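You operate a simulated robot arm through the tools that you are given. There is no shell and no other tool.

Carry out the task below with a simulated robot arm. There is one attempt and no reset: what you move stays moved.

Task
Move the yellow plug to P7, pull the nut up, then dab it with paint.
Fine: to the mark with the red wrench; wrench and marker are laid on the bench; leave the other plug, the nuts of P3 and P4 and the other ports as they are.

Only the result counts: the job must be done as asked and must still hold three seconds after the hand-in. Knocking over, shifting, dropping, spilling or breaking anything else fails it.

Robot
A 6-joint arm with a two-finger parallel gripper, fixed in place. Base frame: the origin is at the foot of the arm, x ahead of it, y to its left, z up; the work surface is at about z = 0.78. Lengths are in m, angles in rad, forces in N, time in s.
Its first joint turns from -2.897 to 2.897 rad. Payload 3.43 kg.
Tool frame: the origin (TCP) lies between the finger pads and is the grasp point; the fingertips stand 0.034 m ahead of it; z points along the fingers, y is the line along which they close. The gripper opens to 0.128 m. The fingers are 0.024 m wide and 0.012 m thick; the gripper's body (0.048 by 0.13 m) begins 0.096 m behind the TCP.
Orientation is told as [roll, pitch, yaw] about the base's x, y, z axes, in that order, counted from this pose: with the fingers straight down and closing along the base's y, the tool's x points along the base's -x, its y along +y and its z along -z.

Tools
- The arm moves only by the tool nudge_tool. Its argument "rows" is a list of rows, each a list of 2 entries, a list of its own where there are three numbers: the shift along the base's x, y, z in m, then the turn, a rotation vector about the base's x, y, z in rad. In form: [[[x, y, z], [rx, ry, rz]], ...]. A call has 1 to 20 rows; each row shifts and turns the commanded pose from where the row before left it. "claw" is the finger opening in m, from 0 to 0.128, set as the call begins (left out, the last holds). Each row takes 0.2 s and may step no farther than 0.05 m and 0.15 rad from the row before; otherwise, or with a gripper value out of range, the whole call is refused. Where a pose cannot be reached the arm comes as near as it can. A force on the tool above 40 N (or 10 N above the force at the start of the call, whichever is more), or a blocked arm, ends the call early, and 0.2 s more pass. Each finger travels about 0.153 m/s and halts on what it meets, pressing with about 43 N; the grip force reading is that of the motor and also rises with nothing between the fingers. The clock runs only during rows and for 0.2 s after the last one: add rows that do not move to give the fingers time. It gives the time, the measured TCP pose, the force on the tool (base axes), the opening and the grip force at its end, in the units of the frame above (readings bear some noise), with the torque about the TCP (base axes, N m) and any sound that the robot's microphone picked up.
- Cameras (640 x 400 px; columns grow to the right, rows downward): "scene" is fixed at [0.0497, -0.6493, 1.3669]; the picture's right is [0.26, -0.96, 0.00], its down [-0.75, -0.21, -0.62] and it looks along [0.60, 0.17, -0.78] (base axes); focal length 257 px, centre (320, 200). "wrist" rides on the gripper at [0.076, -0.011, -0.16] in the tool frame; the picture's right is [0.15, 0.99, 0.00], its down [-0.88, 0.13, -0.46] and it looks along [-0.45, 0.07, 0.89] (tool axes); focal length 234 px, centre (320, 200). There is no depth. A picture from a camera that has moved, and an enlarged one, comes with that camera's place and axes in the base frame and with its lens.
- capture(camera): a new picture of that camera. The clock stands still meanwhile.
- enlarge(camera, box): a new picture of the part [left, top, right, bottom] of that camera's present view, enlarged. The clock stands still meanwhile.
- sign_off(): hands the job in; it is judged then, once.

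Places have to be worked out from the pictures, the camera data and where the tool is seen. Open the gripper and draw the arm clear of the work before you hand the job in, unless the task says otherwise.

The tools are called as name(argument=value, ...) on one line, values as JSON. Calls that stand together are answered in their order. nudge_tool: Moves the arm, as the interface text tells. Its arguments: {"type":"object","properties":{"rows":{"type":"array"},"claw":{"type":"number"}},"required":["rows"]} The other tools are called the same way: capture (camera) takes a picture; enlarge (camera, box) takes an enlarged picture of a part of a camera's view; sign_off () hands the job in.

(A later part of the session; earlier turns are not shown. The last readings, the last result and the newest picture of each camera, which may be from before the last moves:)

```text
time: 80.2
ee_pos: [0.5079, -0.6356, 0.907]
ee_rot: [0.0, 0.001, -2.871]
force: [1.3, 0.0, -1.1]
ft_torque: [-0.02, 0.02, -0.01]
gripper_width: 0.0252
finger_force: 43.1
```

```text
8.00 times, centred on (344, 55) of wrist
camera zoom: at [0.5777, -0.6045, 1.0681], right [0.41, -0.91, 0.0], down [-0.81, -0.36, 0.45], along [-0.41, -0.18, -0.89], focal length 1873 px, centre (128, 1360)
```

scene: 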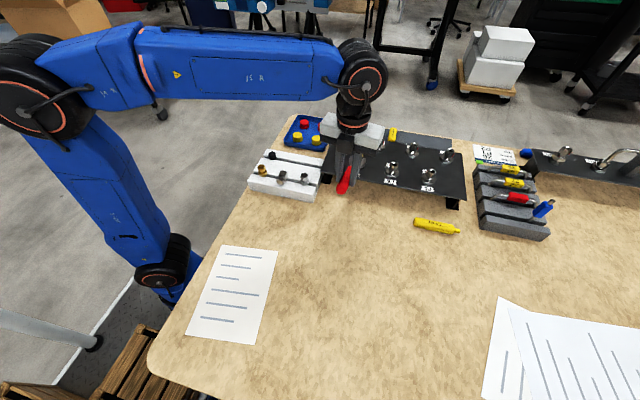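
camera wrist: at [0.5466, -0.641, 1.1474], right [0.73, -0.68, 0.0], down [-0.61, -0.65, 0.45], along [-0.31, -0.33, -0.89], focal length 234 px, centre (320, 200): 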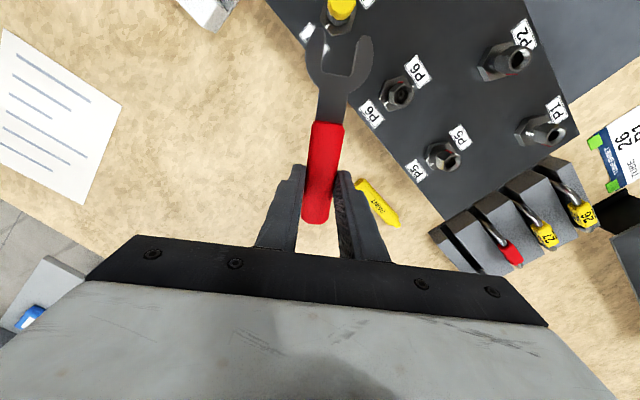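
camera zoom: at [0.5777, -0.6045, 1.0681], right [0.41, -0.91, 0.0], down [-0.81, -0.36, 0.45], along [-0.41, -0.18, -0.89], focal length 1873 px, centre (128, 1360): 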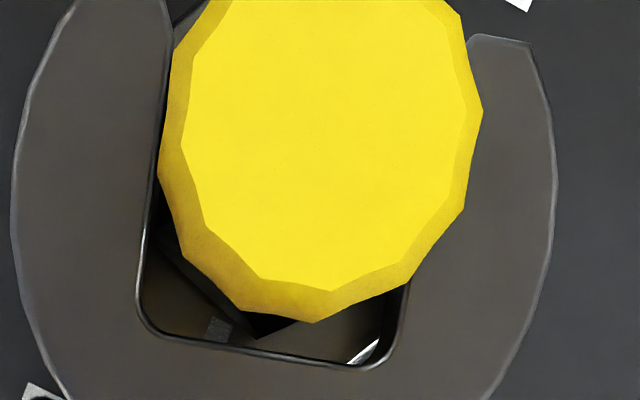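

Engaged again, load-free. Now the second stroke: clockwise arc from 15.5° to -49°.

nudge_tool(rows=[[[-0.002, 0.00879, 0], [0, 0, -0.0938]], [[-0.00117, 0.00893, 0], [0, 0, -0.0938]], [[-0.00032, 0.00901, 0], [0, 0, -0.0938]], [[0.00052, 0.009, 0], [0, 0, -0.0938]], [[0.00136, 0.0089, 0], [0, 0, -0.0938]], [[0.00219, 0.00875, 0], [0, 0, -0.0938]], [[0, 0, 0], [0, 0, 0]]])

enlarge(camera="wrist", box=[304, 30, 384, 80])

```text
time: 81.8
ee_pos: [0.5092, -0.5818, 0.9068]
ee_rot: [0.0, 0.004, 2.848]
force: [-1.5, -3.2, -0.2]
ft_torque: [-0.09, 0.02, -0.31]
gripper_width: 0.0252
finger_force: 42.9
```

```text
8.00 times, centred on (344, 55) of wrist
camera zoom: at [0.5839, -0.5929, 1.0681], right [-0.15, -0.99, 0.0], down [-0.88, 0.13, 0.45], along [-0.45, 0.07, -0.89], focal length 1873 px, centre (128, 1360)
```

zoom: 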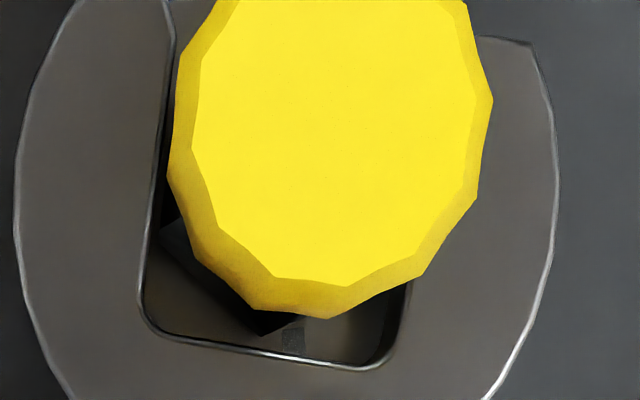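

Small resistance (about 0.3 N·m). Finishing the stroke.

nudge_tool(rows=[[[0.003, 0.00849, 0], [0, 0, -0.0938]], [[0.00378, 0.00818, 0], [0, 0, -0.0938]], [[0.00453, 0.00779, 0], [0, 0, -0.0938]], [[0.00524, 0.00733, 0], [0, 0, -0.0938]], [[0.00591, 0.00681, 0], [0, 0, -0.0938]], [[0.00651, 0.00623, 0], [0, 0, -0.0938]], [[0, 0, 0], [0, 0, 0]]])

enlarge(camera="wrist", box=[280, 20, 400, 95])

enlarge(camera="scene", box=[340, 140, 388, 170])

```text
time: 83.4
ee_pos: [0.5383, -0.5383, 0.9063]
ee_rot: [0.002, 0.001, 2.287]
force: [1.9, -8.5, -5.3]
ft_torque: [0.09, 0.2, -0.12]
gripper_width: 0.025
finger_force: 43.0
```

```text
5.33 times, centred on (340, 58) of wrist
camera zoom: at [0.5958, -0.5877, 1.0675], right [-0.65, -0.76, 0.0], down [-0.68, 0.58, 0.45], along [-0.35, 0.29, -0.89], focal length 1249 px, centre (213, 960)
```

zoom: 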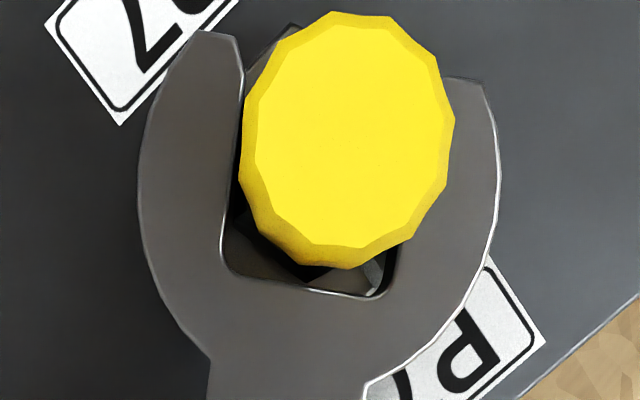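

```text
13.33 times, centred on (364, 155) of scene
camera zoom: at [0.0497, -0.6493, 1.3669], right [0.26, -0.96, 0.0], down [-0.75, -0.21, -0.62], along [0.6, 0.17, -0.78], focal length 3421 px, centre (-267, 800)
```

zoom: 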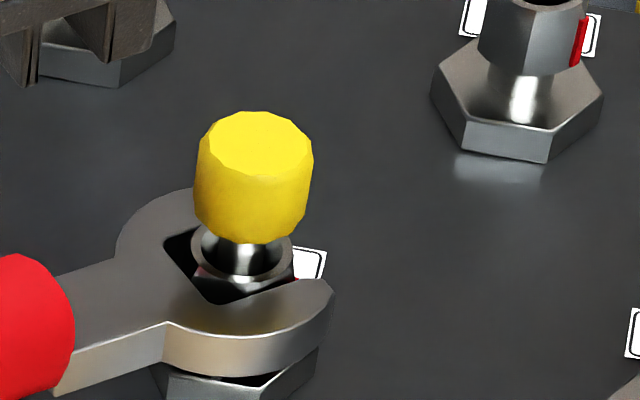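

The nut has visibly moved down the thread (about 4 mm) and resistance is modest. I'll ease back 3° to unload, then withdraw along the handle and lower 3 mm to follow the nut.

nudge_tool(rows=[[[-0.0036, -0.0033, 0], [0, 0, 0.05]], [[0, 0, 0], [0, 0, 0]]])

nudge_tool(rows=[[[-0.0069, 0.0072, 0], [0, 0, 0]], [[-0.0069, 0.0072, 0], [0, 0, 0]], [[-0.0069, 0.0072, 0], [0, 0, 0]], [[-0.0036, 0.0036, -0.003], [0, 0, 0]], [[0, 0, 0], [0, 0, 0]]])

enlarge(camera="wrist", box=[280, 0, 400, 75])

enlarge(camera="scene", box=[340, 140, 388, 170])

```text
time: 84.0
ee_pos: [0.5329, -0.5402, 0.9071]
ee_rot: [0.001, 0.001, 2.339]
force: [-4.4, -2.2, -0.9]
ft_torque: [-0.11, 0.11, -0.36]
gripper_width: 0.025
finger_force: 43.0
```

```text
time: 85.2
ee_pos: [0.5097, -0.5148, 0.9036]
ee_rot: [0.001, 0.001, 2.338]
force: [-0.7, 1.1, -1.4]
ft_torque: [0.02, 0.0, 0.01]
gripper_width: 0.0251
finger_force: 43.0
```

```text
5.33 times, centred on (340, 38) of wrist
camera zoom: at [0.57, -0.5615, 1.0647], right [-0.61, -0.79, 0.0], down [-0.71, 0.54, 0.45], along [-0.36, 0.28, -0.89], focal length 1249 px, centre (213, 1067)
```

zoom: 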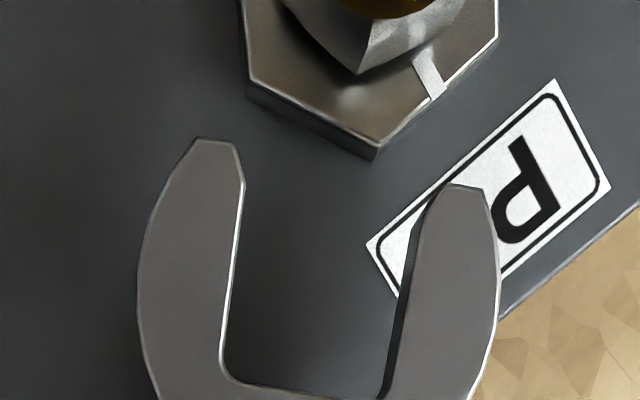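

```text
13.33 times, centred on (364, 155) of scene
camera zoom: at [0.0497, -0.6493, 1.3669], right [0.26, -0.96, 0.0], down [-0.75, -0.21, -0.62], along [0.6, 0.17, -0.78], focal length 3421 px, centre (-267, 800)
```

zoom: 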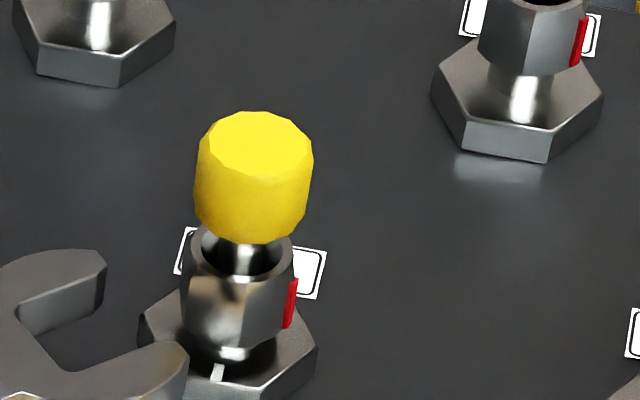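

The red mark has come round to the right side (about -102°), so about 78° remain. I'll orbit back to δ ≈ 15° for the third stroke.

nudge_tool(rows=[[[-0.00868, -0.00921, 0], [0, 0, 0.0969]], [[-0.00777, -0.01003, 0], [0, 0, 0.0969]], [[-0.00675, -0.0107, 0], [0, 0, 0.0969]], [[-0.00568, -0.01133, 0], [0, 0, 0.0969]], [[-0.00456, -0.0118, 0], [0, 0, 0.0969]], [[-0.00339, -0.0122, 0], [0, 0, 0.0969]], [[-0.00221, -0.01248, 0], [0, 0, 0.0969]], [[-0.00098, -0.01263, 0], [0, 0, 0.0969]], [[0.00025, -0.01266, 0], [0, 0, 0.0969]], [[0.00146, -0.01257, 0], [0, 0, 0.0969]], [[0.0027, -0.01239, 0], [0, 0, 0.0969]], [[0.0087, 0.0014, 0], [0, 0, 0]], [[0, 0, 0], [0, 0, 0]], [[0, 0, 0], [0, 0, 0]]])

enlarge(camera="wrist", box=[312, 0, 376, 40])

enlarge(camera="wrist", box=[312, 36, 376, 76])

enlarge(camera="scene", box=[340, 140, 388, 170])

```text
time: 88.2
ee_pos: [0.4824, -0.6421, 0.9043]
ee_rot: [0.0, 0.003, -2.88]
force: [0.7, -0.1, -1.0]
ft_torque: [0.0, 0.02, -0.01]
gripper_width: 0.0249
finger_force: 43.4
```

```text
10.00 times, centred on (344, 20) of wrist
camera zoom: at [0.5523, -0.6116, 1.065], right [0.4, -0.92, 0.0], down [-0.82, -0.35, 0.45], along [-0.42, -0.18, -0.89], focal length 2342 px, centre (80, 2000)
```

zoom: 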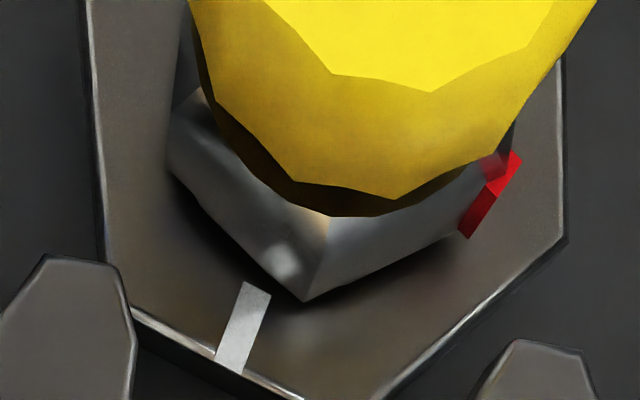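

```text
10.00 times, centred on (344, 56) of wrist
camera zoom: at [0.5523, -0.6116, 1.065], right [0.4, -0.92, 0.0], down [-0.82, -0.35, 0.45], along [-0.42, -0.18, -0.89], focal length 2342 px, centre (80, 1640)
```

zoom: 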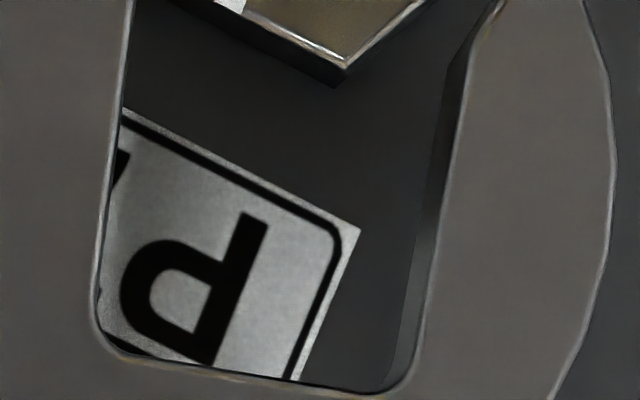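

```text
13.33 times, centred on (364, 155) of scene
camera zoom: at [0.0497, -0.6493, 1.3669], right [0.26, -0.96, 0.0], down [-0.75, -0.21, -0.62], along [0.6, 0.17, -0.78], focal length 3421 px, centre (-267, 800)
```

zoom: 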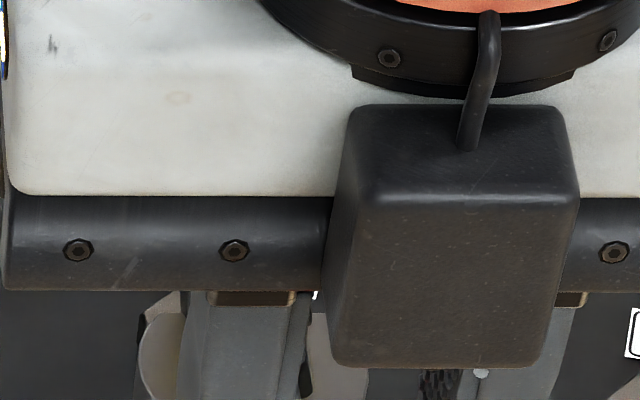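

The mark sits on the nut's right corner (≈ -105°); jaw and nut are centred within 0.3 mm with about 1° of angle. I'll correct the angle slightly and advance to the first check.

nudge_tool(rows=[[[-0.00044, 0.00166, 0], [0, 0, -0.014]], [[0.0039, 0.001, 0], [0, 0, 0]], [[0.0039, 0.001, 0], [0, 0, 0]], [[0.0039, 0.001, 0], [0, 0, 0]], [[0.0024, 0.0006, 0], [0, 0, 0]], [[0, 0, 0], [0, 0, 0]]])

enlarge(camera="wrist", box=[304, 10, 384, 60])

```text
time: 89.6
ee_pos: [0.496, -0.6372, 0.9035]
ee_rot: [0.0, 0.003, -2.893]
force: [-0.6, 1.5, -0.7]
ft_torque: [0.04, 0.07, 0.24]
gripper_width: 0.025
finger_force: 43.4
```

```text
8.00 times, centred on (344, 35) of wrist
camera zoom: at [0.5667, -0.6076, 1.0651], right [0.38, -0.92, 0.0], down [-0.82, -0.34, 0.45], along [-0.42, -0.17, -0.89], focal length 1873 px, centre (128, 1520)
```

zoom: 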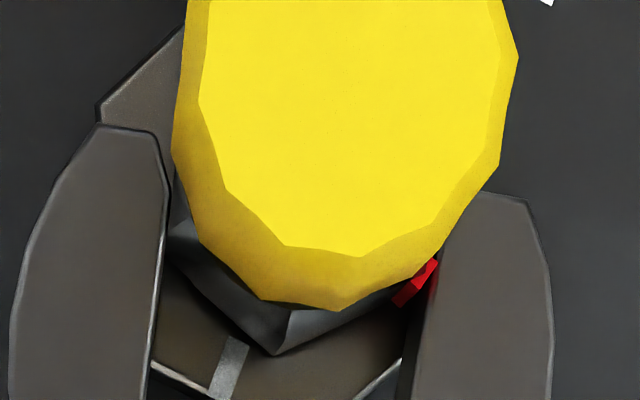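

Tiny side force only (1.5 N); nudging 0.4 mm left and continuing in.

nudge_tool(rows=[[[-0.0001, 0.0004, 0], [0, 0, 0]], [[0.0029, 0.0007, 0], [0, 0, 0]], [[0.0029, 0.0007, 0], [0, 0, 0]], [[0, 0, 0], [0, 0, 0]]])

enlarge(camera="wrist", box=[304, 20, 384, 70])

```text
time: 90.6
ee_pos: [0.5023, -0.6359, 0.9038]
ee_rot: [0.0, 0.002, -2.893]
force: [0.5, -0.3, -2.4]
ft_torque: [-0.01, 0.02, 0.02]
gripper_width: 0.025
finger_force: 43.0
```

```text
8.00 times, centred on (344, 45) of wrist
camera zoom: at [0.5728, -0.6058, 1.0652], right [0.38, -0.92, 0.0], down [-0.82, -0.34, 0.45], along [-0.42, -0.17, -0.89], focal length 1873 px, centre (128, 1440)
```

zoom: 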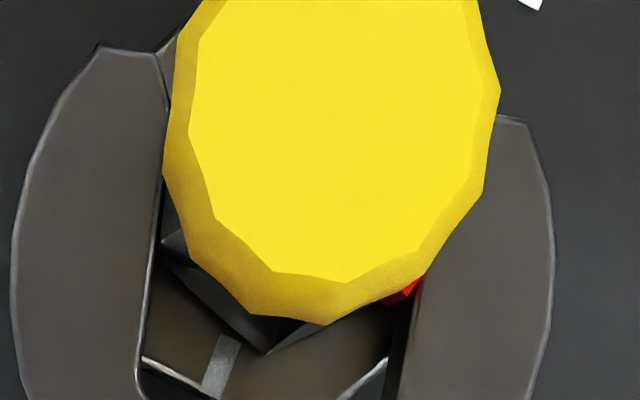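

nudge_tool(rows=[[[0.0026, 0.0006, 0], [0, 0, 0]], [[0.0024, 0.0007, 0], [0, 0, 0]], [[0, 0, 0], [0, 0, 0]]])

enlarge(camera="wrist", box=[304, 30, 384, 80])

```text
time: 91.4
ee_pos: [0.5073, -0.6335, 0.9039]
ee_rot: [0.001, 0.002, -2.894]
force: [-0.1, 0.7, -1.1]
ft_torque: [-0.02, 0.02, 0.0]
gripper_width: 0.0251
finger_force: 43.0
```

```text
8.00 times, centred on (344, 55) of wrist
camera zoom: at [0.5776, -0.6042, 1.065], right [0.38, -0.92, 0.0], down [-0.82, -0.34, 0.45], along [-0.42, -0.17, -0.89], focal length 1873 px, centre (128, 1360)
```

zoom: 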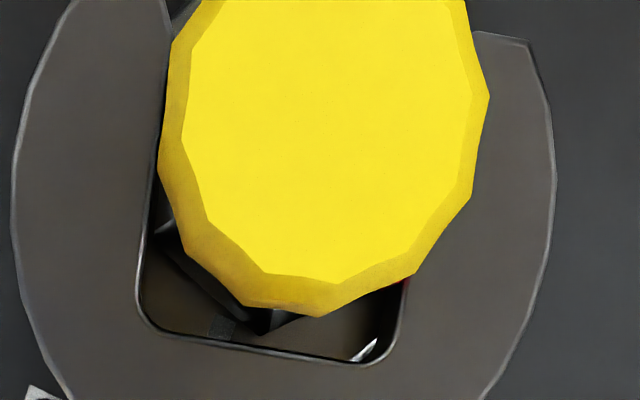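

Seated on the flats. Third stroke, clockwise from 14° to -48.5°, following the nut down slightly.

nudge_tool(rows=[[[-0.00176, 0.00859, -0.00015], [0, 0, -0.0912]], [[-0.00097, 0.00872, -0.00015], [0, 0, -0.0912]], [[-0.00018, 0.00877, -0.00015], [0, 0, -0.0912]], [[0.00063, 0.00874, -0.00015], [0, 0, -0.0912]], [[0.00142, 0.00866, -0.00015], [0, 0, -0.0912]], [[0.0022, 0.00849, -0.00015], [0, 0, -0.0912]], [[0, 0, 0], [0, 0, 0]]])

nudge_tool(rows=[[[0.00296, 0.00825, -0.00015], [0, 0, -0.0912]], [[0.00371, 0.00795, -0.00015], [0, 0, -0.0912]], [[0.00441, 0.00758, -0.00015], [0, 0, -0.0912]], [[0.00509, 0.00714, -0.00015], [0, 0, -0.0912]], [[0.00571, 0.00666, -0.00015], [0, 0, -0.0912]], [[0.0063, 0.0061, -0.00015], [0, 0, -0.0912]], [[0, 0, 0], [0, 0, 0]]])

enlarge(camera="wrist", box=[280, 20, 400, 95])

enlarge(camera="scene", box=[340, 140, 388, 170])

```text
time: 93.0
ee_pos: [0.5077, -0.5823, 0.9032]
ee_rot: [0.001, 0.001, 2.841]
force: [0.5, -4.6, -6.5]
ft_torque: [0.0, 0.38, 0.02]
gripper_width: 0.0252
finger_force: 42.9
```

```text
time: 94.6
ee_pos: [0.5363, -0.5386, 0.9021]
ee_rot: [0.0, 0.003, 2.294]
force: [-1.6, -4.3, 1.4]
ft_torque: [-0.29, -0.11, 0.19]
gripper_width: 0.0251
finger_force: 42.7
```

```text
5.33 times, centred on (340, 58) of wrist
camera zoom: at [0.5948, -0.5875, 1.0637], right [-0.65, -0.76, 0.0], down [-0.68, 0.58, 0.45], along [-0.35, 0.29, -0.89], focal length 1249 px, centre (213, 960)
```

zoom: 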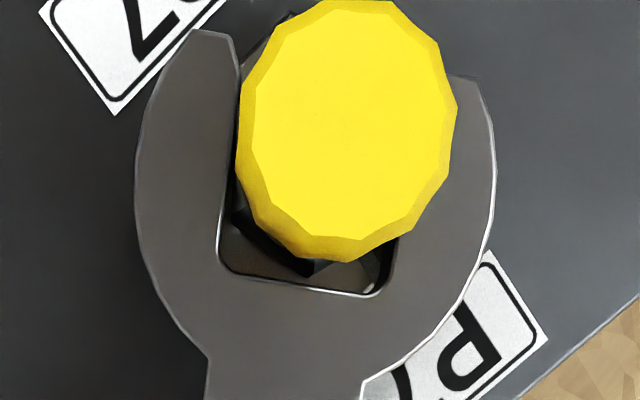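

```text
13.33 times, centred on (364, 155) of scene
camera zoom: at [0.0497, -0.6493, 1.3669], right [0.26, -0.96, 0.0], down [-0.75, -0.21, -0.62], along [0.6, 0.17, -0.78], focal length 3421 px, centre (-267, 800)
```

zoom: 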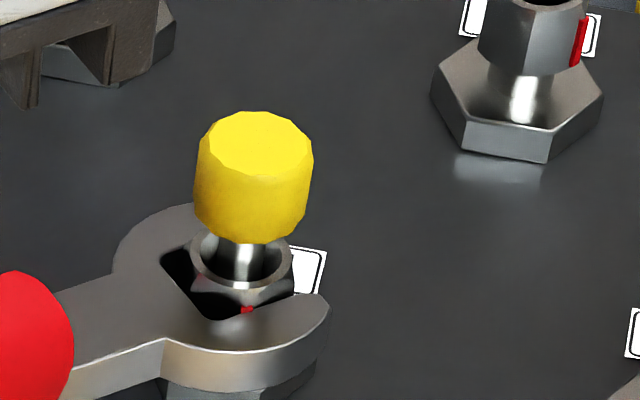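

The red mark is now at the front, within about 10–15° of the tick. I'll ease off, withdraw, and measure.

nudge_tool(rows=[[[-0.0029, -0.0026, 0], [0, 0, 0.04]], [[0, 0, 0], [0, 0, 0]]])

nudge_tool(rows=[[[-0.0069, 0.0072, 0], [0, 0, 0]], [[-0.0069, 0.0072, 0], [0, 0, 0]], [[-0.0069, 0.0072, 0], [0, 0, 0]], [[-0.0036, 0.0036, 0], [0, 0, 0]], [[0, 0, 0], [0, 0, 0]]])

enlarge(camera="wrist", box=[280, 0, 400, 75])

enlarge(camera="scene", box=[344, 145, 376, 165])

```text
time: 95.2
ee_pos: [0.5332, -0.5401, 0.9027]
ee_rot: [0.001, 0.002, 2.333]
force: [-1.2, -0.8, 1.5]
ft_torque: [-0.18, -0.1, -0.11]
gripper_width: 0.0247
finger_force: 43.1
```

```text
time: 96.4
ee_pos: [0.509, -0.5159, 0.9032]
ee_rot: [0.0, 0.001, 2.335]
force: [0.5, 0.2, -1.5]
ft_torque: [0.02, 0.04, 0.01]
gripper_width: 0.0251
finger_force: 42.7
```

```text
5.33 times, centred on (340, 38) of wrist
camera zoom: at [0.5695, -0.5621, 1.0636], right [-0.61, -0.79, 0.0], down [-0.7, 0.55, 0.45], along [-0.36, 0.28, -0.89], focal length 1249 px, centre (213, 1067)
```

zoom: 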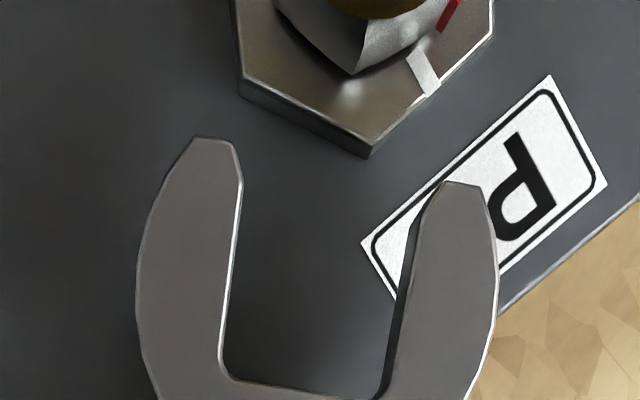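

```text
16.00 times, centred on (360, 155) of scene
camera zoom: at [0.0497, -0.6493, 1.3669], right [0.26, -0.96, 0.0], down [-0.75, -0.21, -0.62], along [0.6, 0.17, -0.78], focal length 4105 px, centre (-320, 920)
```

zoom: 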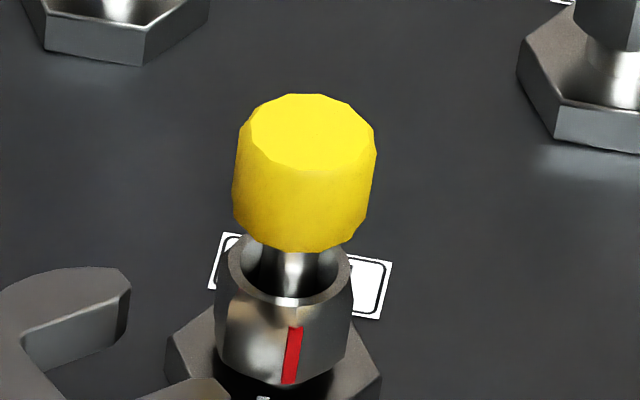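

The red mark is on the front corner, a little to the right of the tick. I'll zoom to compare the mark and tick.

enlarge(camera="scene", box=[348, 156, 372, 171])

enlarge(camera="wrist", box=[328, 0, 376, 30])

```text
16.00 times, centred on (360, 164) of scene
camera zoom: at [0.0497, -0.6493, 1.3669], right [0.26, -0.96, 0.0], down [-0.75, -0.21, -0.62], along [0.6, 0.17, -0.78], focal length 4105 px, centre (-320, 784)
```

zoom: 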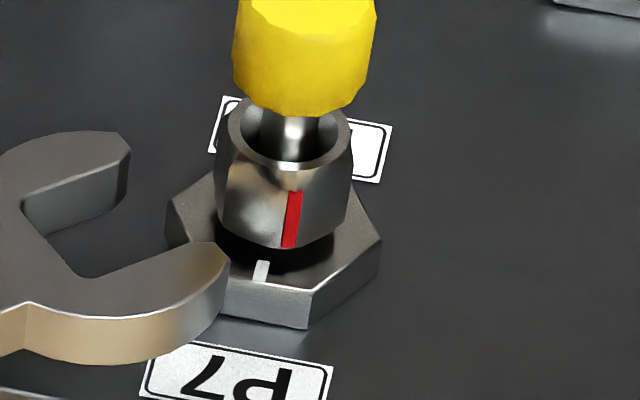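

```text
13.33 times, centred on (352, 15) of wrist
camera zoom: at [0.5695, -0.5621, 1.0636], right [-0.61, -0.79, 0.0], down [-0.7, 0.55, 0.45], along [-0.36, 0.28, -0.89], focal length 3122 px, centre (-107, 2667)
```

zoom: 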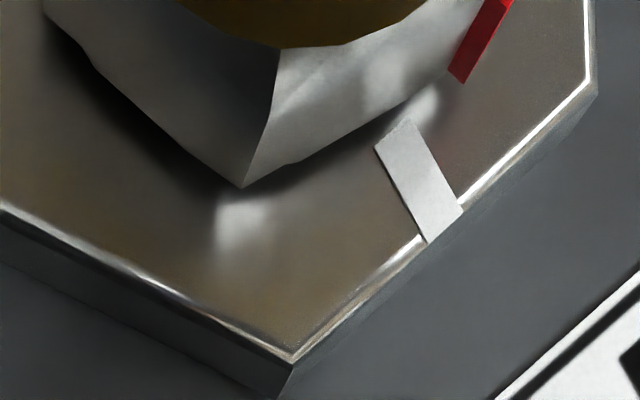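

The mark is about 15–16° short of the tick. I'll orbit back to δ ≈ 15° for a short final stroke.

nudge_tool(rows=[[[-0.00868, -0.00921, 0], [0, 0, 0.0969]], [[-0.00777, -0.01003, 0], [0, 0, 0.0969]], [[-0.00675, -0.0107, 0], [0, 0, 0.0969]], [[-0.00568, -0.01133, 0], [0, 0, 0.0969]], [[-0.00456, -0.0118, 0], [0, 0, 0.0969]], [[-0.00339, -0.0122, 0], [0, 0, 0.0969]], [[-0.00221, -0.01248, 0], [0, 0, 0.0969]], [[-0.00098, -0.01263, 0], [0, 0, 0.0969]], [[0.00025, -0.01266, 0], [0, 0, 0.0969]], [[0.00146, -0.01257, 0], [0, 0, 0.0969]], [[0.0027, -0.01239, 0], [0, 0, 0.0969]], [[0.0087, 0.0014, 0], [0, 0, 0]], [[0, 0, 0], [0, 0, 0]], [[0, 0, 0], [0, 0, 0]]])

enlarge(camera="wrist", box=[312, 0, 376, 40])

enlarge(camera="wrist", box=[312, 36, 376, 76])

```text
time: 99.4
ee_pos: [0.4823, -0.6432, 0.9014]
ee_rot: [-0.001, 0.003, -2.885]
force: [0.1, -0.5, -1.0]
ft_torque: [0.01, 0.02, -0.01]
gripper_width: 0.0251
finger_force: 42.9
```

```text
10.00 times, centred on (344, 20) of wrist
camera zoom: at [0.5524, -0.6121, 1.0636], right [0.39, -0.92, 0.0], down [-0.82, -0.35, 0.45], along [-0.42, -0.18, -0.89], focal length 2342 px, centre (80, 2000)
```

zoom: 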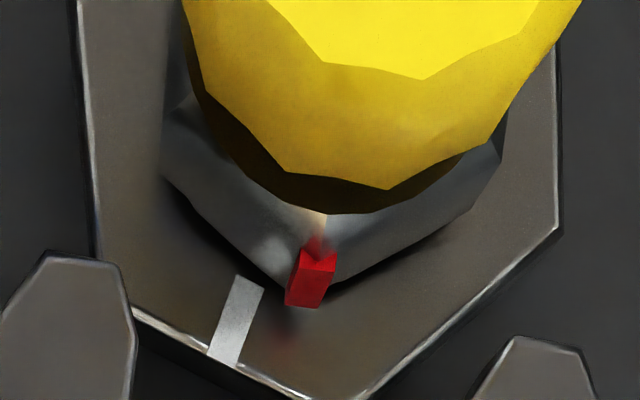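

```text
10.00 times, centred on (344, 56) of wrist
camera zoom: at [0.5524, -0.6121, 1.0636], right [0.39, -0.92, 0.0], down [-0.82, -0.35, 0.45], along [-0.42, -0.18, -0.89], focal length 2342 px, centre (80, 1640)
```

zoom: 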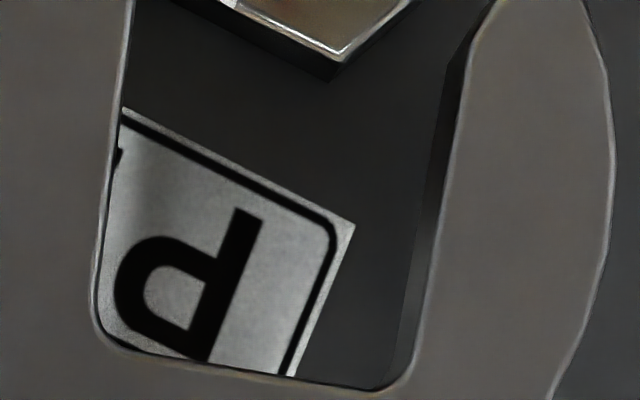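

Clear view: the mark is at ≈197.8° and the tick at 180°, so about 17.8° remain. I'll align the wrench to the flats (+2.5°) and slide in.

nudge_tool(rows=[[[0.00114, -0.00435, 0], [0, 0, 0.044]], [[0.0038, 0.0012, 0], [0, 0, 0]], [[0.0038, 0.0012, 0], [0, 0, 0]], [[0.0038, 0.0012, 0], [0, 0, 0]], [[0.0019, 0.0006, 0], [0, 0, 0]], [[0, 0, 0], [0, 0, 0]]])

enlarge(camera="wrist", box=[304, 10, 384, 60])

```text
time: 100.8
ee_pos: [0.4962, -0.6429, 0.9029]
ee_rot: [-0.001, 0.002, -2.84]
force: [0.1, 0.3, -0.8]
ft_torque: [-0.03, 0.01, 0.03]
gripper_width: 0.0252
finger_force: 43.2
```

```text
8.00 times, centred on (344, 35) of wrist
camera zoom: at [0.5654, -0.6091, 1.0638], right [0.43, -0.9, 0.0], down [-0.8, -0.39, 0.45], along [-0.41, -0.2, -0.89], focal length 1873 px, centre (128, 1520)
```

zoom: 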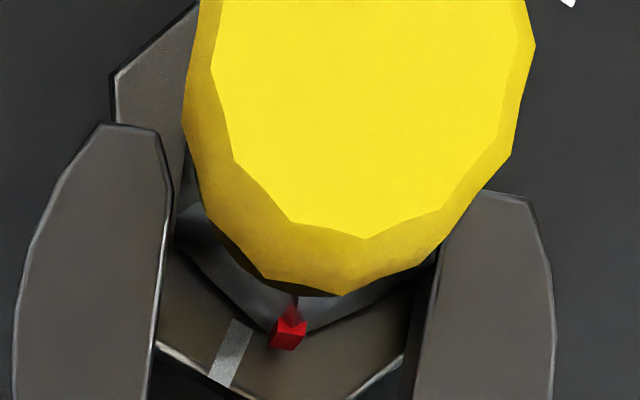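

nudge_tool(rows=[[[0.0029, 0.0009, 0], [0, 0, 0]], [[0.0029, 0.0009, 0], [0, 0, 0]], [[0, 0, 0], [0, 0, 0]]])

nudge_tool(rows=[[[0.0029, 0.0009, 0], [0, 0, 0]], [[0.0029, 0.0009, 0], [0, 0, 0]], [[0.0005, 0.0002, 0], [0, 0, 0]], [[0, 0, 0], [0, 0, 0]]])

enlarge(camera="wrist", box=[304, 30, 384, 80])

```text
time: 101.6
ee_pos: [0.5022, -0.6398, 0.9034]
ee_rot: [0.002, 0.001, -2.838]
force: [-0.3, 0.7, -1.5]
ft_torque: [0.0, 0.03, 0.03]
gripper_width: 0.0253
finger_force: 42.9
```

```text
time: 102.6
ee_pos: [0.5078, -0.639, 0.9027]
ee_rot: [0.0, 0.001, -2.841]
force: [-0.5, -0.3, -1.4]
ft_torque: [-0.01, 0.05, 0.0]
gripper_width: 0.025
finger_force: 43.2
```

```text
8.00 times, centred on (344, 55) of wrist
camera zoom: at [0.5774, -0.6053, 1.0641], right [0.43, -0.9, 0.0], down [-0.8, -0.39, 0.45], along [-0.41, -0.2, -0.89], focal length 1873 px, centre (128, 1360)
```

zoom: 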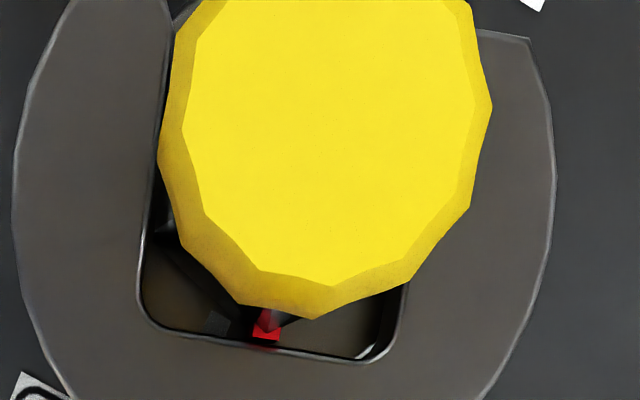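

Engaged with the mark visible in the throat gap. I'll turn to δ = 0° first and then look at mark versus tick.

nudge_tool(rows=[[[-0.00189, 0.00699, -0.0001], [0, 0, -0.0753]], [[-0.00135, 0.00711, -0.0001], [0, 0, -0.0753]], [[-0.00082, 0.0072, -0.0001], [0, 0, -0.0753]], [[-0.00027, 0.00723, -0.0001], [0, 0, -0.0752]], [[0, 0, 0], [0, 0, 0]]])

enlarge(camera="wrist", box=[312, 45, 360, 75])

enlarge(camera="wrist", box=[304, 30, 384, 80])

```text
time: 103.8
ee_pos: [0.5036, -0.6101, 0.9023]
ee_rot: [0.0, 0.0, -3.142]
force: [4.1, -8.0, 4.1]
ft_torque: [-0.26, -0.6, -0.17]
gripper_width: 0.0252
finger_force: 43.0
```

```text
13.33 times, centred on (336, 60) of wrist
camera zoom: at [0.5798, -0.5988, 1.0635], right [0.15, -0.99, 0.0], down [-0.88, -0.13, 0.45], along [-0.45, -0.07, -0.89], focal length 3122 px, centre (107, 2067)
```

zoom: 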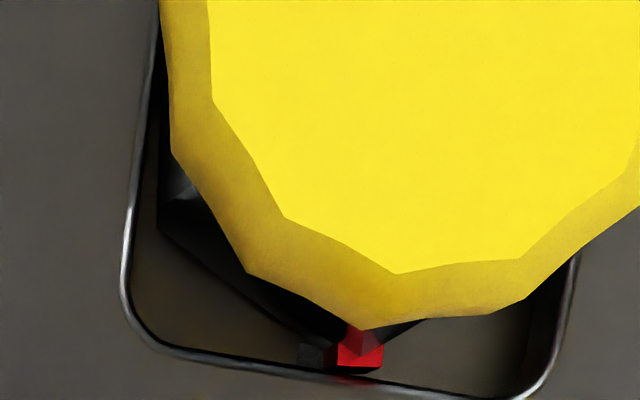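

```text
8.00 times, centred on (344, 55) of wrist
camera zoom: at [0.5798, -0.5988, 1.0635], right [0.15, -0.99, 0.0], down [-0.88, -0.13, 0.45], along [-0.45, -0.07, -0.89], focal length 1873 px, centre (128, 1360)
```

zoom: 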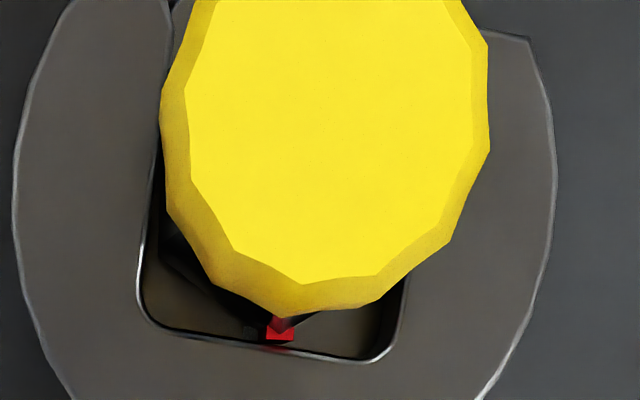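

The wrench has taken up its play and now bears on the nut; the mark is still roughly 10° short. Turning 5° more.

nudge_tool(rows=[[[0.00018, 0.0042, 0], [0, 0, -0.0436]], [[0.00019, 0.00418, 0], [0, 0, -0.0437]], [[0, 0, 0], [0, 0, 0]]])

enlarge(camera="wrist", box=[312, 45, 360, 75])

enlarge(camera="scene", box=[340, 145, 388, 175])

```text
time: 104.6
ee_pos: [0.504, -0.6015, 0.9032]
ee_rot: [0.0, 0.001, 3.055]
force: [4.4, -8.9, 1.9]
ft_torque: [-0.24, -0.38, -0.05]
gripper_width: 0.025
finger_force: 43.2
```

```text
13.33 times, centred on (336, 60) of wrist
camera zoom: at [0.5808, -0.5971, 1.0631], right [0.06, -1.0, 0.0], down [-0.89, -0.05, 0.45], along [-0.45, -0.03, -0.89], focal length 3122 px, centre (107, 2067)
```

zoom: 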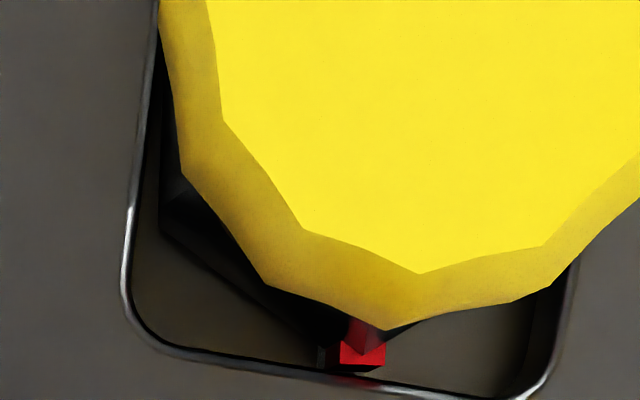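

```text
13.33 times, centred on (364, 160) of scene
camera zoom: at [0.0497, -0.6493, 1.3669], right [0.26, -0.96, 0.0], down [-0.75, -0.21, -0.62], along [0.6, 0.17, -0.78], focal length 3421 px, centre (-267, 733)
```

zoom: 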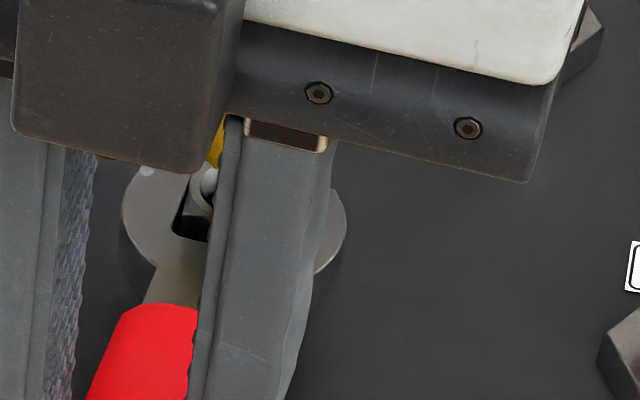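

Still about 7° short. Turning another 4°.

nudge_tool(rows=[[[0.0004, 0.00334, 0], [0, 0, -0.0349]], [[0.00041, 0.00333, 0], [0, 0, -0.0349]], [[0, 0, 0], [0, 0, 0]]])

enlarge(camera="wrist", box=[312, 45, 360, 75])

enlarge(camera="wrist", box=[324, 55, 356, 75])

```text
time: 105.4
ee_pos: [0.5058, -0.5954, 0.9016]
ee_rot: [0.0, 0.001, 2.984]
force: [2.9, -5.8, -0.8]
ft_torque: [-0.22, -0.14, 0.07]
gripper_width: 0.0252
finger_force: 43.1
```

```text
13.33 times, centred on (336, 60) of wrist
camera zoom: at [0.5817, -0.596, 1.0629], right [-0.01, -1.0, 0.0], down [-0.89, 0.01, 0.45], along [-0.45, 0.0, -0.89], focal length 3122 px, centre (107, 2067)
```

zoom: 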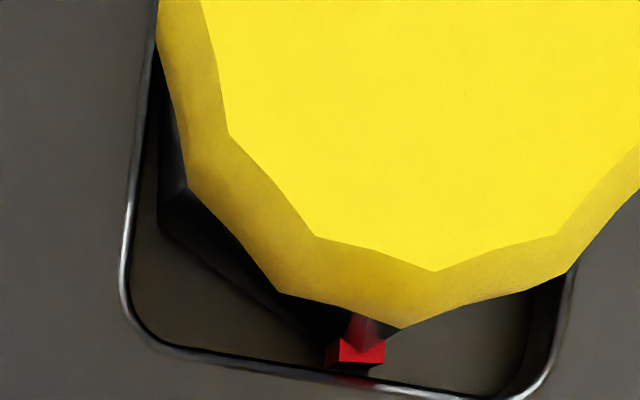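

```text
16.00 times, centred on (340, 65) of wrist
camera zoom: at [0.5817, -0.596, 1.0629], right [-0.01, -1.0, 0.0], down [-0.89, 0.01, 0.45], along [-0.45, 0.0, -0.89], focal length 3747 px, centre (0, 2360)
```

zoom: 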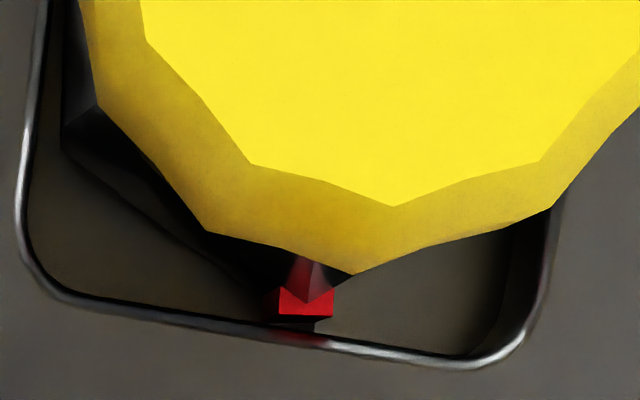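

The mark is nearly over the tick (about 2° short). A final 2° and then I'll unload and inspect.

nudge_tool(rows=[[[0.0005, 0.00328, 0], [0, 0, -0.0349]], [[0, 0, 0], [0, 0, 0]]])

enlarge(camera="wrist", box=[324, 55, 356, 75])

```text
time: 106.0
ee_pos: [0.5061, -0.5921, 0.9013]
ee_rot: [0.0, 0.001, 2.951]
force: [1.4, -6.2, -6.0]
ft_torque: [-0.11, 0.31, 0.16]
gripper_width: 0.0252
finger_force: 42.9
```

```text
16.00 times, centred on (340, 65) of wrist
camera zoom: at [0.5822, -0.5955, 1.0629], right [-0.04, -1.0, 0.0], down [-0.89, 0.04, 0.45], along [-0.45, 0.02, -0.89], focal length 3747 px, centre (0, 2360)
```

zoom: 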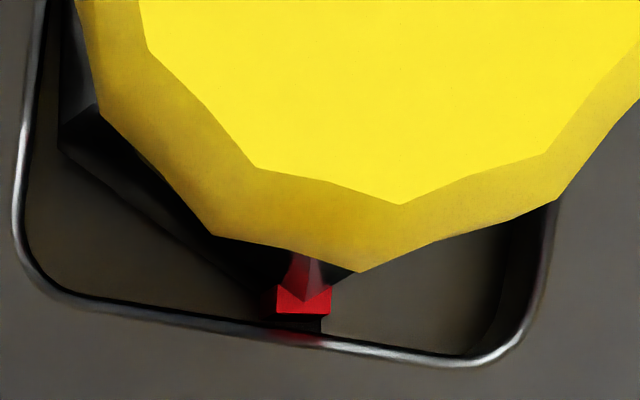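

Mark and tick now coincide within about a degree. I'll rotate the wrench back through its play to centre (without touching the nut) and withdraw along -x.

nudge_tool(rows=[[[-0.0011, -0.0091, 0], [0, 0, 0.0953]], [[-0.0006, -0.0091, 0], [0, 0, 0.0953]], [[0, 0, 0], [0, 0, 0]]])

enlarge(camera="wrist", box=[312, 45, 360, 75])

```text
time: 106.8
ee_pos: [0.5043, -0.6093, 0.901]
ee_rot: [0.0, 0.003, -3.142]
force: [-1.1, -2.1, 1.4]
ft_torque: [-0.1, -0.15, -0.39]
gripper_width: 0.0252
finger_force: 43.2
```

```text
13.33 times, centred on (336, 60) of wrist
camera zoom: at [0.5798, -0.5986, 1.0633], right [0.15, -0.99, 0.0], down [-0.88, -0.13, 0.45], along [-0.45, -0.07, -0.89], focal length 3122 px, centre (107, 2067)
```

zoom: 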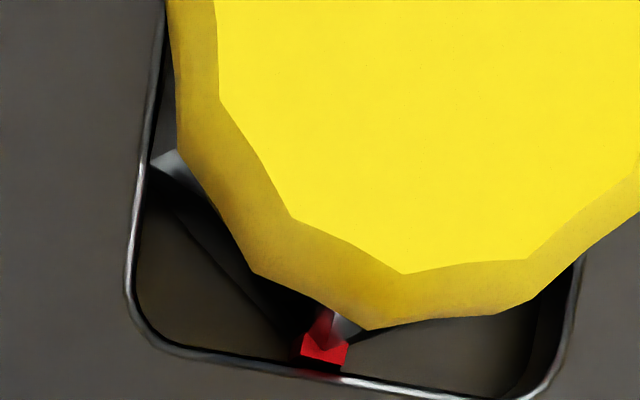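

Slight residual side load; I'll relieve it 0.5 mm and withdraw along -x.

nudge_tool(rows=[[[0, -0.0005, 0], [0, 0, 0]], [[-0.005, 0, 0], [0, 0, 0]], [[-0.01, 0, 0], [0, 0, 0]], [[-0.01, 0, 0], [0, 0, 0]], [[-0.01, 0, 0], [0, 0, 0]], [[0, 0, 0], [0, 0, 0]]])

enlarge(camera="wrist", box=[312, 0, 376, 40])

enlarge(camera="scene", box=[336, 145, 384, 175])

```text
time: 108.2
ee_pos: [0.4684, -0.6097, 0.9013]
ee_rot: [0.001, 0.003, 3.141]
force: [0.7, -0.3, -1.1]
ft_torque: [0.0, 0.0, 0.0]
gripper_width: 0.025
finger_force: 42.7
```

```text
10.00 times, centred on (344, 20) of wrist
camera zoom: at [0.5446, -0.5987, 1.0634], right [0.15, -0.99, 0.0], down [-0.88, -0.13, 0.45], along [-0.45, -0.07, -0.89], focal length 2342 px, centre (80, 2000)
```

zoom: 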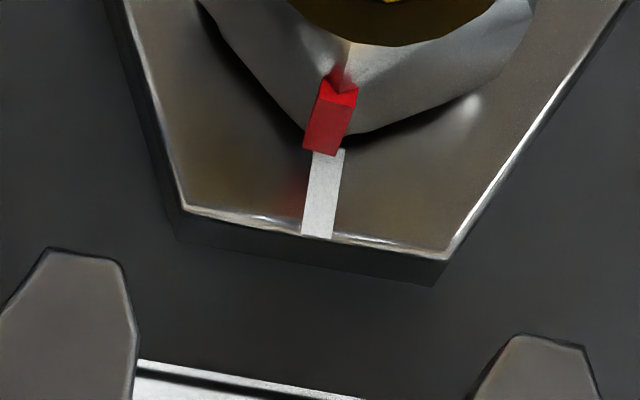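

```text
13.33 times, centred on (360, 160) of scene
camera zoom: at [0.0497, -0.6493, 1.3669], right [0.26, -0.96, 0.0], down [-0.75, -0.21, -0.62], along [0.6, 0.17, -0.78], focal length 3421 px, centre (-213, 733)
```

zoom: 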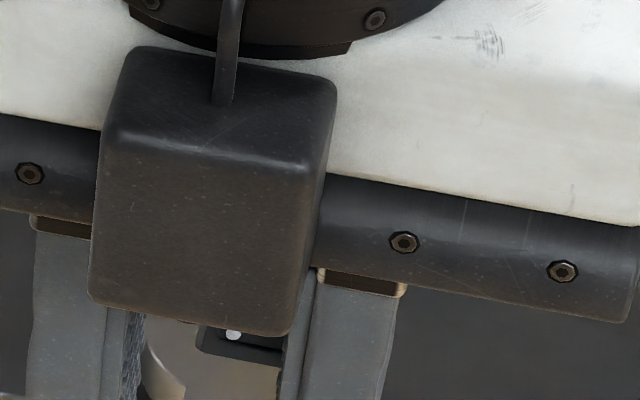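

The red mark now sits right on the tick (within about 2°). Now I'll lay the wrench on the open bench in front: move back to about (0.36, -0.58) and lower.

nudge_tool(rows=[[[-0.035, 0.008, 0.005], [0, 0, 0]], [[-0.04, 0.012, 0], [0, 0, 0]], [[-0.035, 0.01, 0], [0, 0, 0]], [[0, 0, -0.035], [0, 0, 0]], [[0, 0, -0.035], [0, 0, 0]], [[0, 0, 0], [0, 0, 0]], [[0, 0, 0], [0, 0, 0]]])

capture(camera="scene")

capture(camera="wrist")

enlarge(camera="scene", box=[336, 145, 384, 175])

```text
time: 109.8
ee_pos: [0.3599, -0.5807, 0.8379]
ee_rot: [-0.001, 0.002, 3.141]
force: [1.0, -0.7, -1.4]
ft_torque: [-0.03, 0.04, 0.03]
gripper_width: 0.0251
finger_force: 43.2
```

```text
taken
```

scene: 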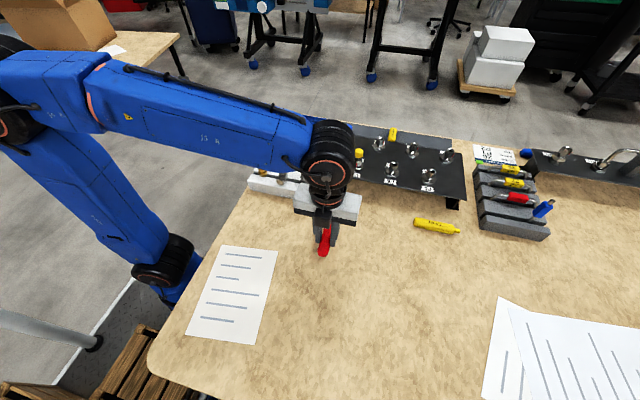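

```text
taken
camera wrist: at [0.4348, -0.5691, 0.9996], right [0.15, -0.99, 0.0], down [-0.88, -0.13, 0.45], along [-0.45, -0.07, -0.89], focal length 234 px, centre (320, 200)
```

wrist: 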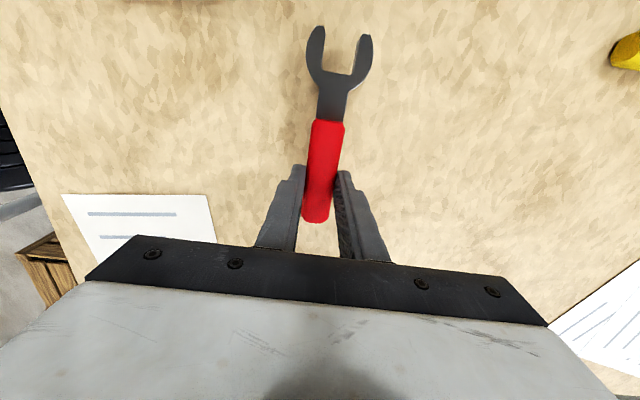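

```text
13.33 times, centred on (360, 160) of scene
camera zoom: at [0.0497, -0.6493, 1.3669], right [0.26, -0.96, 0.0], down [-0.75, -0.21, -0.62], along [0.6, 0.17, -0.78], focal length 3421 px, centre (-213, 733)
```

zoom: 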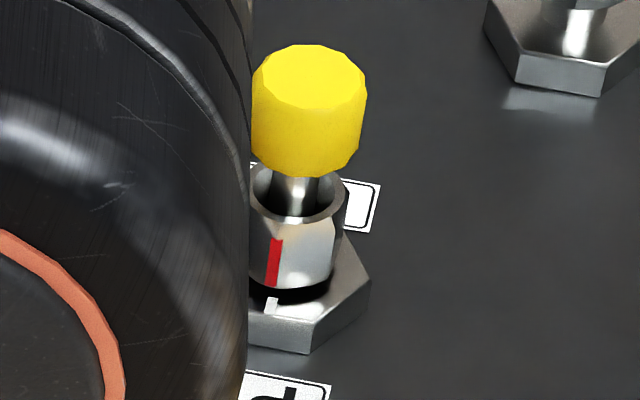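

Mark and tick line up in the scene view too. Lowering the wrench onto the bench.

nudge_tool(rows=[[[0, 0, -0.008], [0, 0, 0]], [[0, 0, -0.005], [0, 0, 0]], [[0, 0, -0.003], [0, 0, 0]], [[0, 0, -0.002], [0, 0, 0]], [[0, 0, 0], [0, 0, 0]]])

```text
time: 111.0
ee_pos: [0.3593, -0.5805, 0.8215]
ee_rot: [0.003, 0.004, 3.142]
force: [6.5, -1.2, 36.1]
ft_torque: [0.13, -0.36, -0.05]
gripper_width: 0.025
finger_force: 43.1
```

Firm contact; relieve slightly and release.

nudge_tool(rows=[[[0, 0, 0.0015], [0, 0, 0]], [[0, 0, 0], [0, 0, 0]]])

nudge_tool(rows=[[[0, 0, 0], [0, 0, 0]], [[0, 0, 0], [0, 0, 0]], [[0, 0, 0], [0, 0, 0]]], claw=0.045)

nudge_tool(rows=[[[0, 0, 0.02], [0, 0, 0]], [[0, 0, 0.04], [0, 0, 0]], [[0, 0, 0.045], [0, 0, 0]], [[0, 0, 0.045], [0, 0, 0]], [[0, 0, 0], [0, 0, 0]]])

capture(camera="scene")

capture(camera="wrist")

```text
time: 111.6
ee_pos: [0.3595, -0.5801, 0.8214]
ee_rot: [0.002, 0.002, 3.142]
force: [9.4, -6.4, 29.9]
ft_torque: [-0.32, -0.35, -0.04]
gripper_width: 0.0249
finger_force: 43.6
```

```text
time: 112.4
ee_pos: [0.3586, -0.5798, 0.8195]
ee_rot: [0.0, 0.002, 3.142]
force: [-0.2, -0.2, -0.5]
ft_torque: [-0.03, 0.02, -0.01]
gripper_width: 0.0449
finger_force: 0.0
```

```text
time: 113.6
ee_pos: [0.3591, -0.5795, 0.9714]
ee_rot: [0.0, 0.002, 3.141]
force: [0.2, 0.2, -0.5]
ft_torque: [0.03, 0.02, 0.01]
gripper_width: 0.0451
finger_force: 0.2
```

```text
taken
```

scene: 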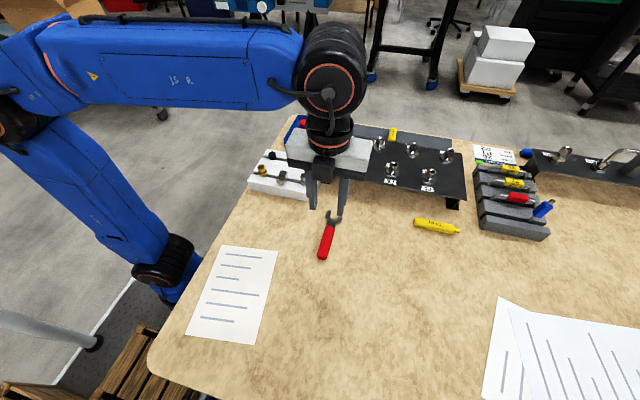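

```text
taken
camera wrist: at [0.4349, -0.5687, 1.1325], right [0.15, -0.99, 0.0], down [-0.88, -0.13, 0.45], along [-0.45, -0.07, -0.89], focal length 234 px, centre (320, 200)
```

wrist: 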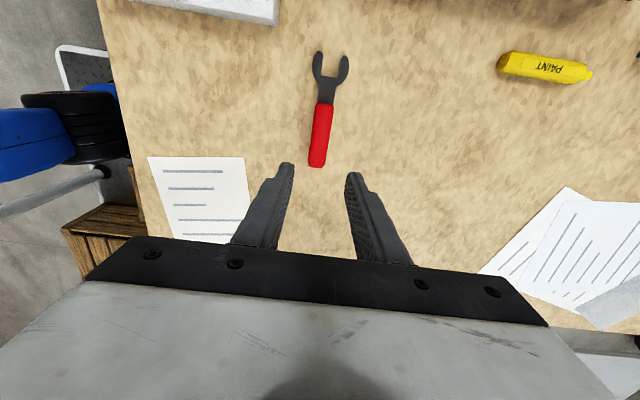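

The wrench lies on the bench. Next the paint marker (body along -y near (0.487, -0.83), nib toward -y). I'll turn the hand to yaw ≈ +93° (nib on the camera side) while moving above it — first half of the rotation.

nudge_tool(rows=[[[0.0039, -0.0076, 0], [0, 0, 0.1444]], [[0.0039, -0.0076, 0], [0, 0, 0.1444]], [[0.0039, -0.0076, 0], [0, 0, 0.1444]], [[0.0039, -0.0076, 0], [0, 0, 0.1444]], [[0.0039, -0.0076, 0], [0, 0, 0.1444]], [[0.0039, -0.0076, 0], [0, 0, 0.1444]], [[0.0039, -0.0076, 0], [0, 0, 0.1444]], [[0.0039, -0.0076, 0], [0, 0, 0.1444]], [[0.0039, -0.0076, 0], [0, 0, 0.1444]], [[0.0039, -0.0076, 0], [0, 0, 0.1444]], [[0.0039, -0.0076, 0], [0, 0, 0.1444]], [[0.0039, -0.0076, 0], [0, 0, 0.1444]], [[0.0039, -0.0076, 0], [0, 0, 0.1444]], [[0.0039, -0.0076, 0], [0, 0, 0.1444]], [[0.0039, -0.0076, 0], [0, 0, 0.1444]], [[0.0039, -0.0076, 0], [0, 0, 0.1444]], [[0, 0, 0], [0, 0, 0]]])

```text
time: 117.2
ee_pos: [0.4223, -0.703, 0.9719]
ee_rot: [0.001, 0.004, -0.831]
force: [0.3, -0.1, 0.6]
ft_torque: [0.01, 0.02, 0.02]
gripper_width: 0.0449
finger_force: 0.2
```

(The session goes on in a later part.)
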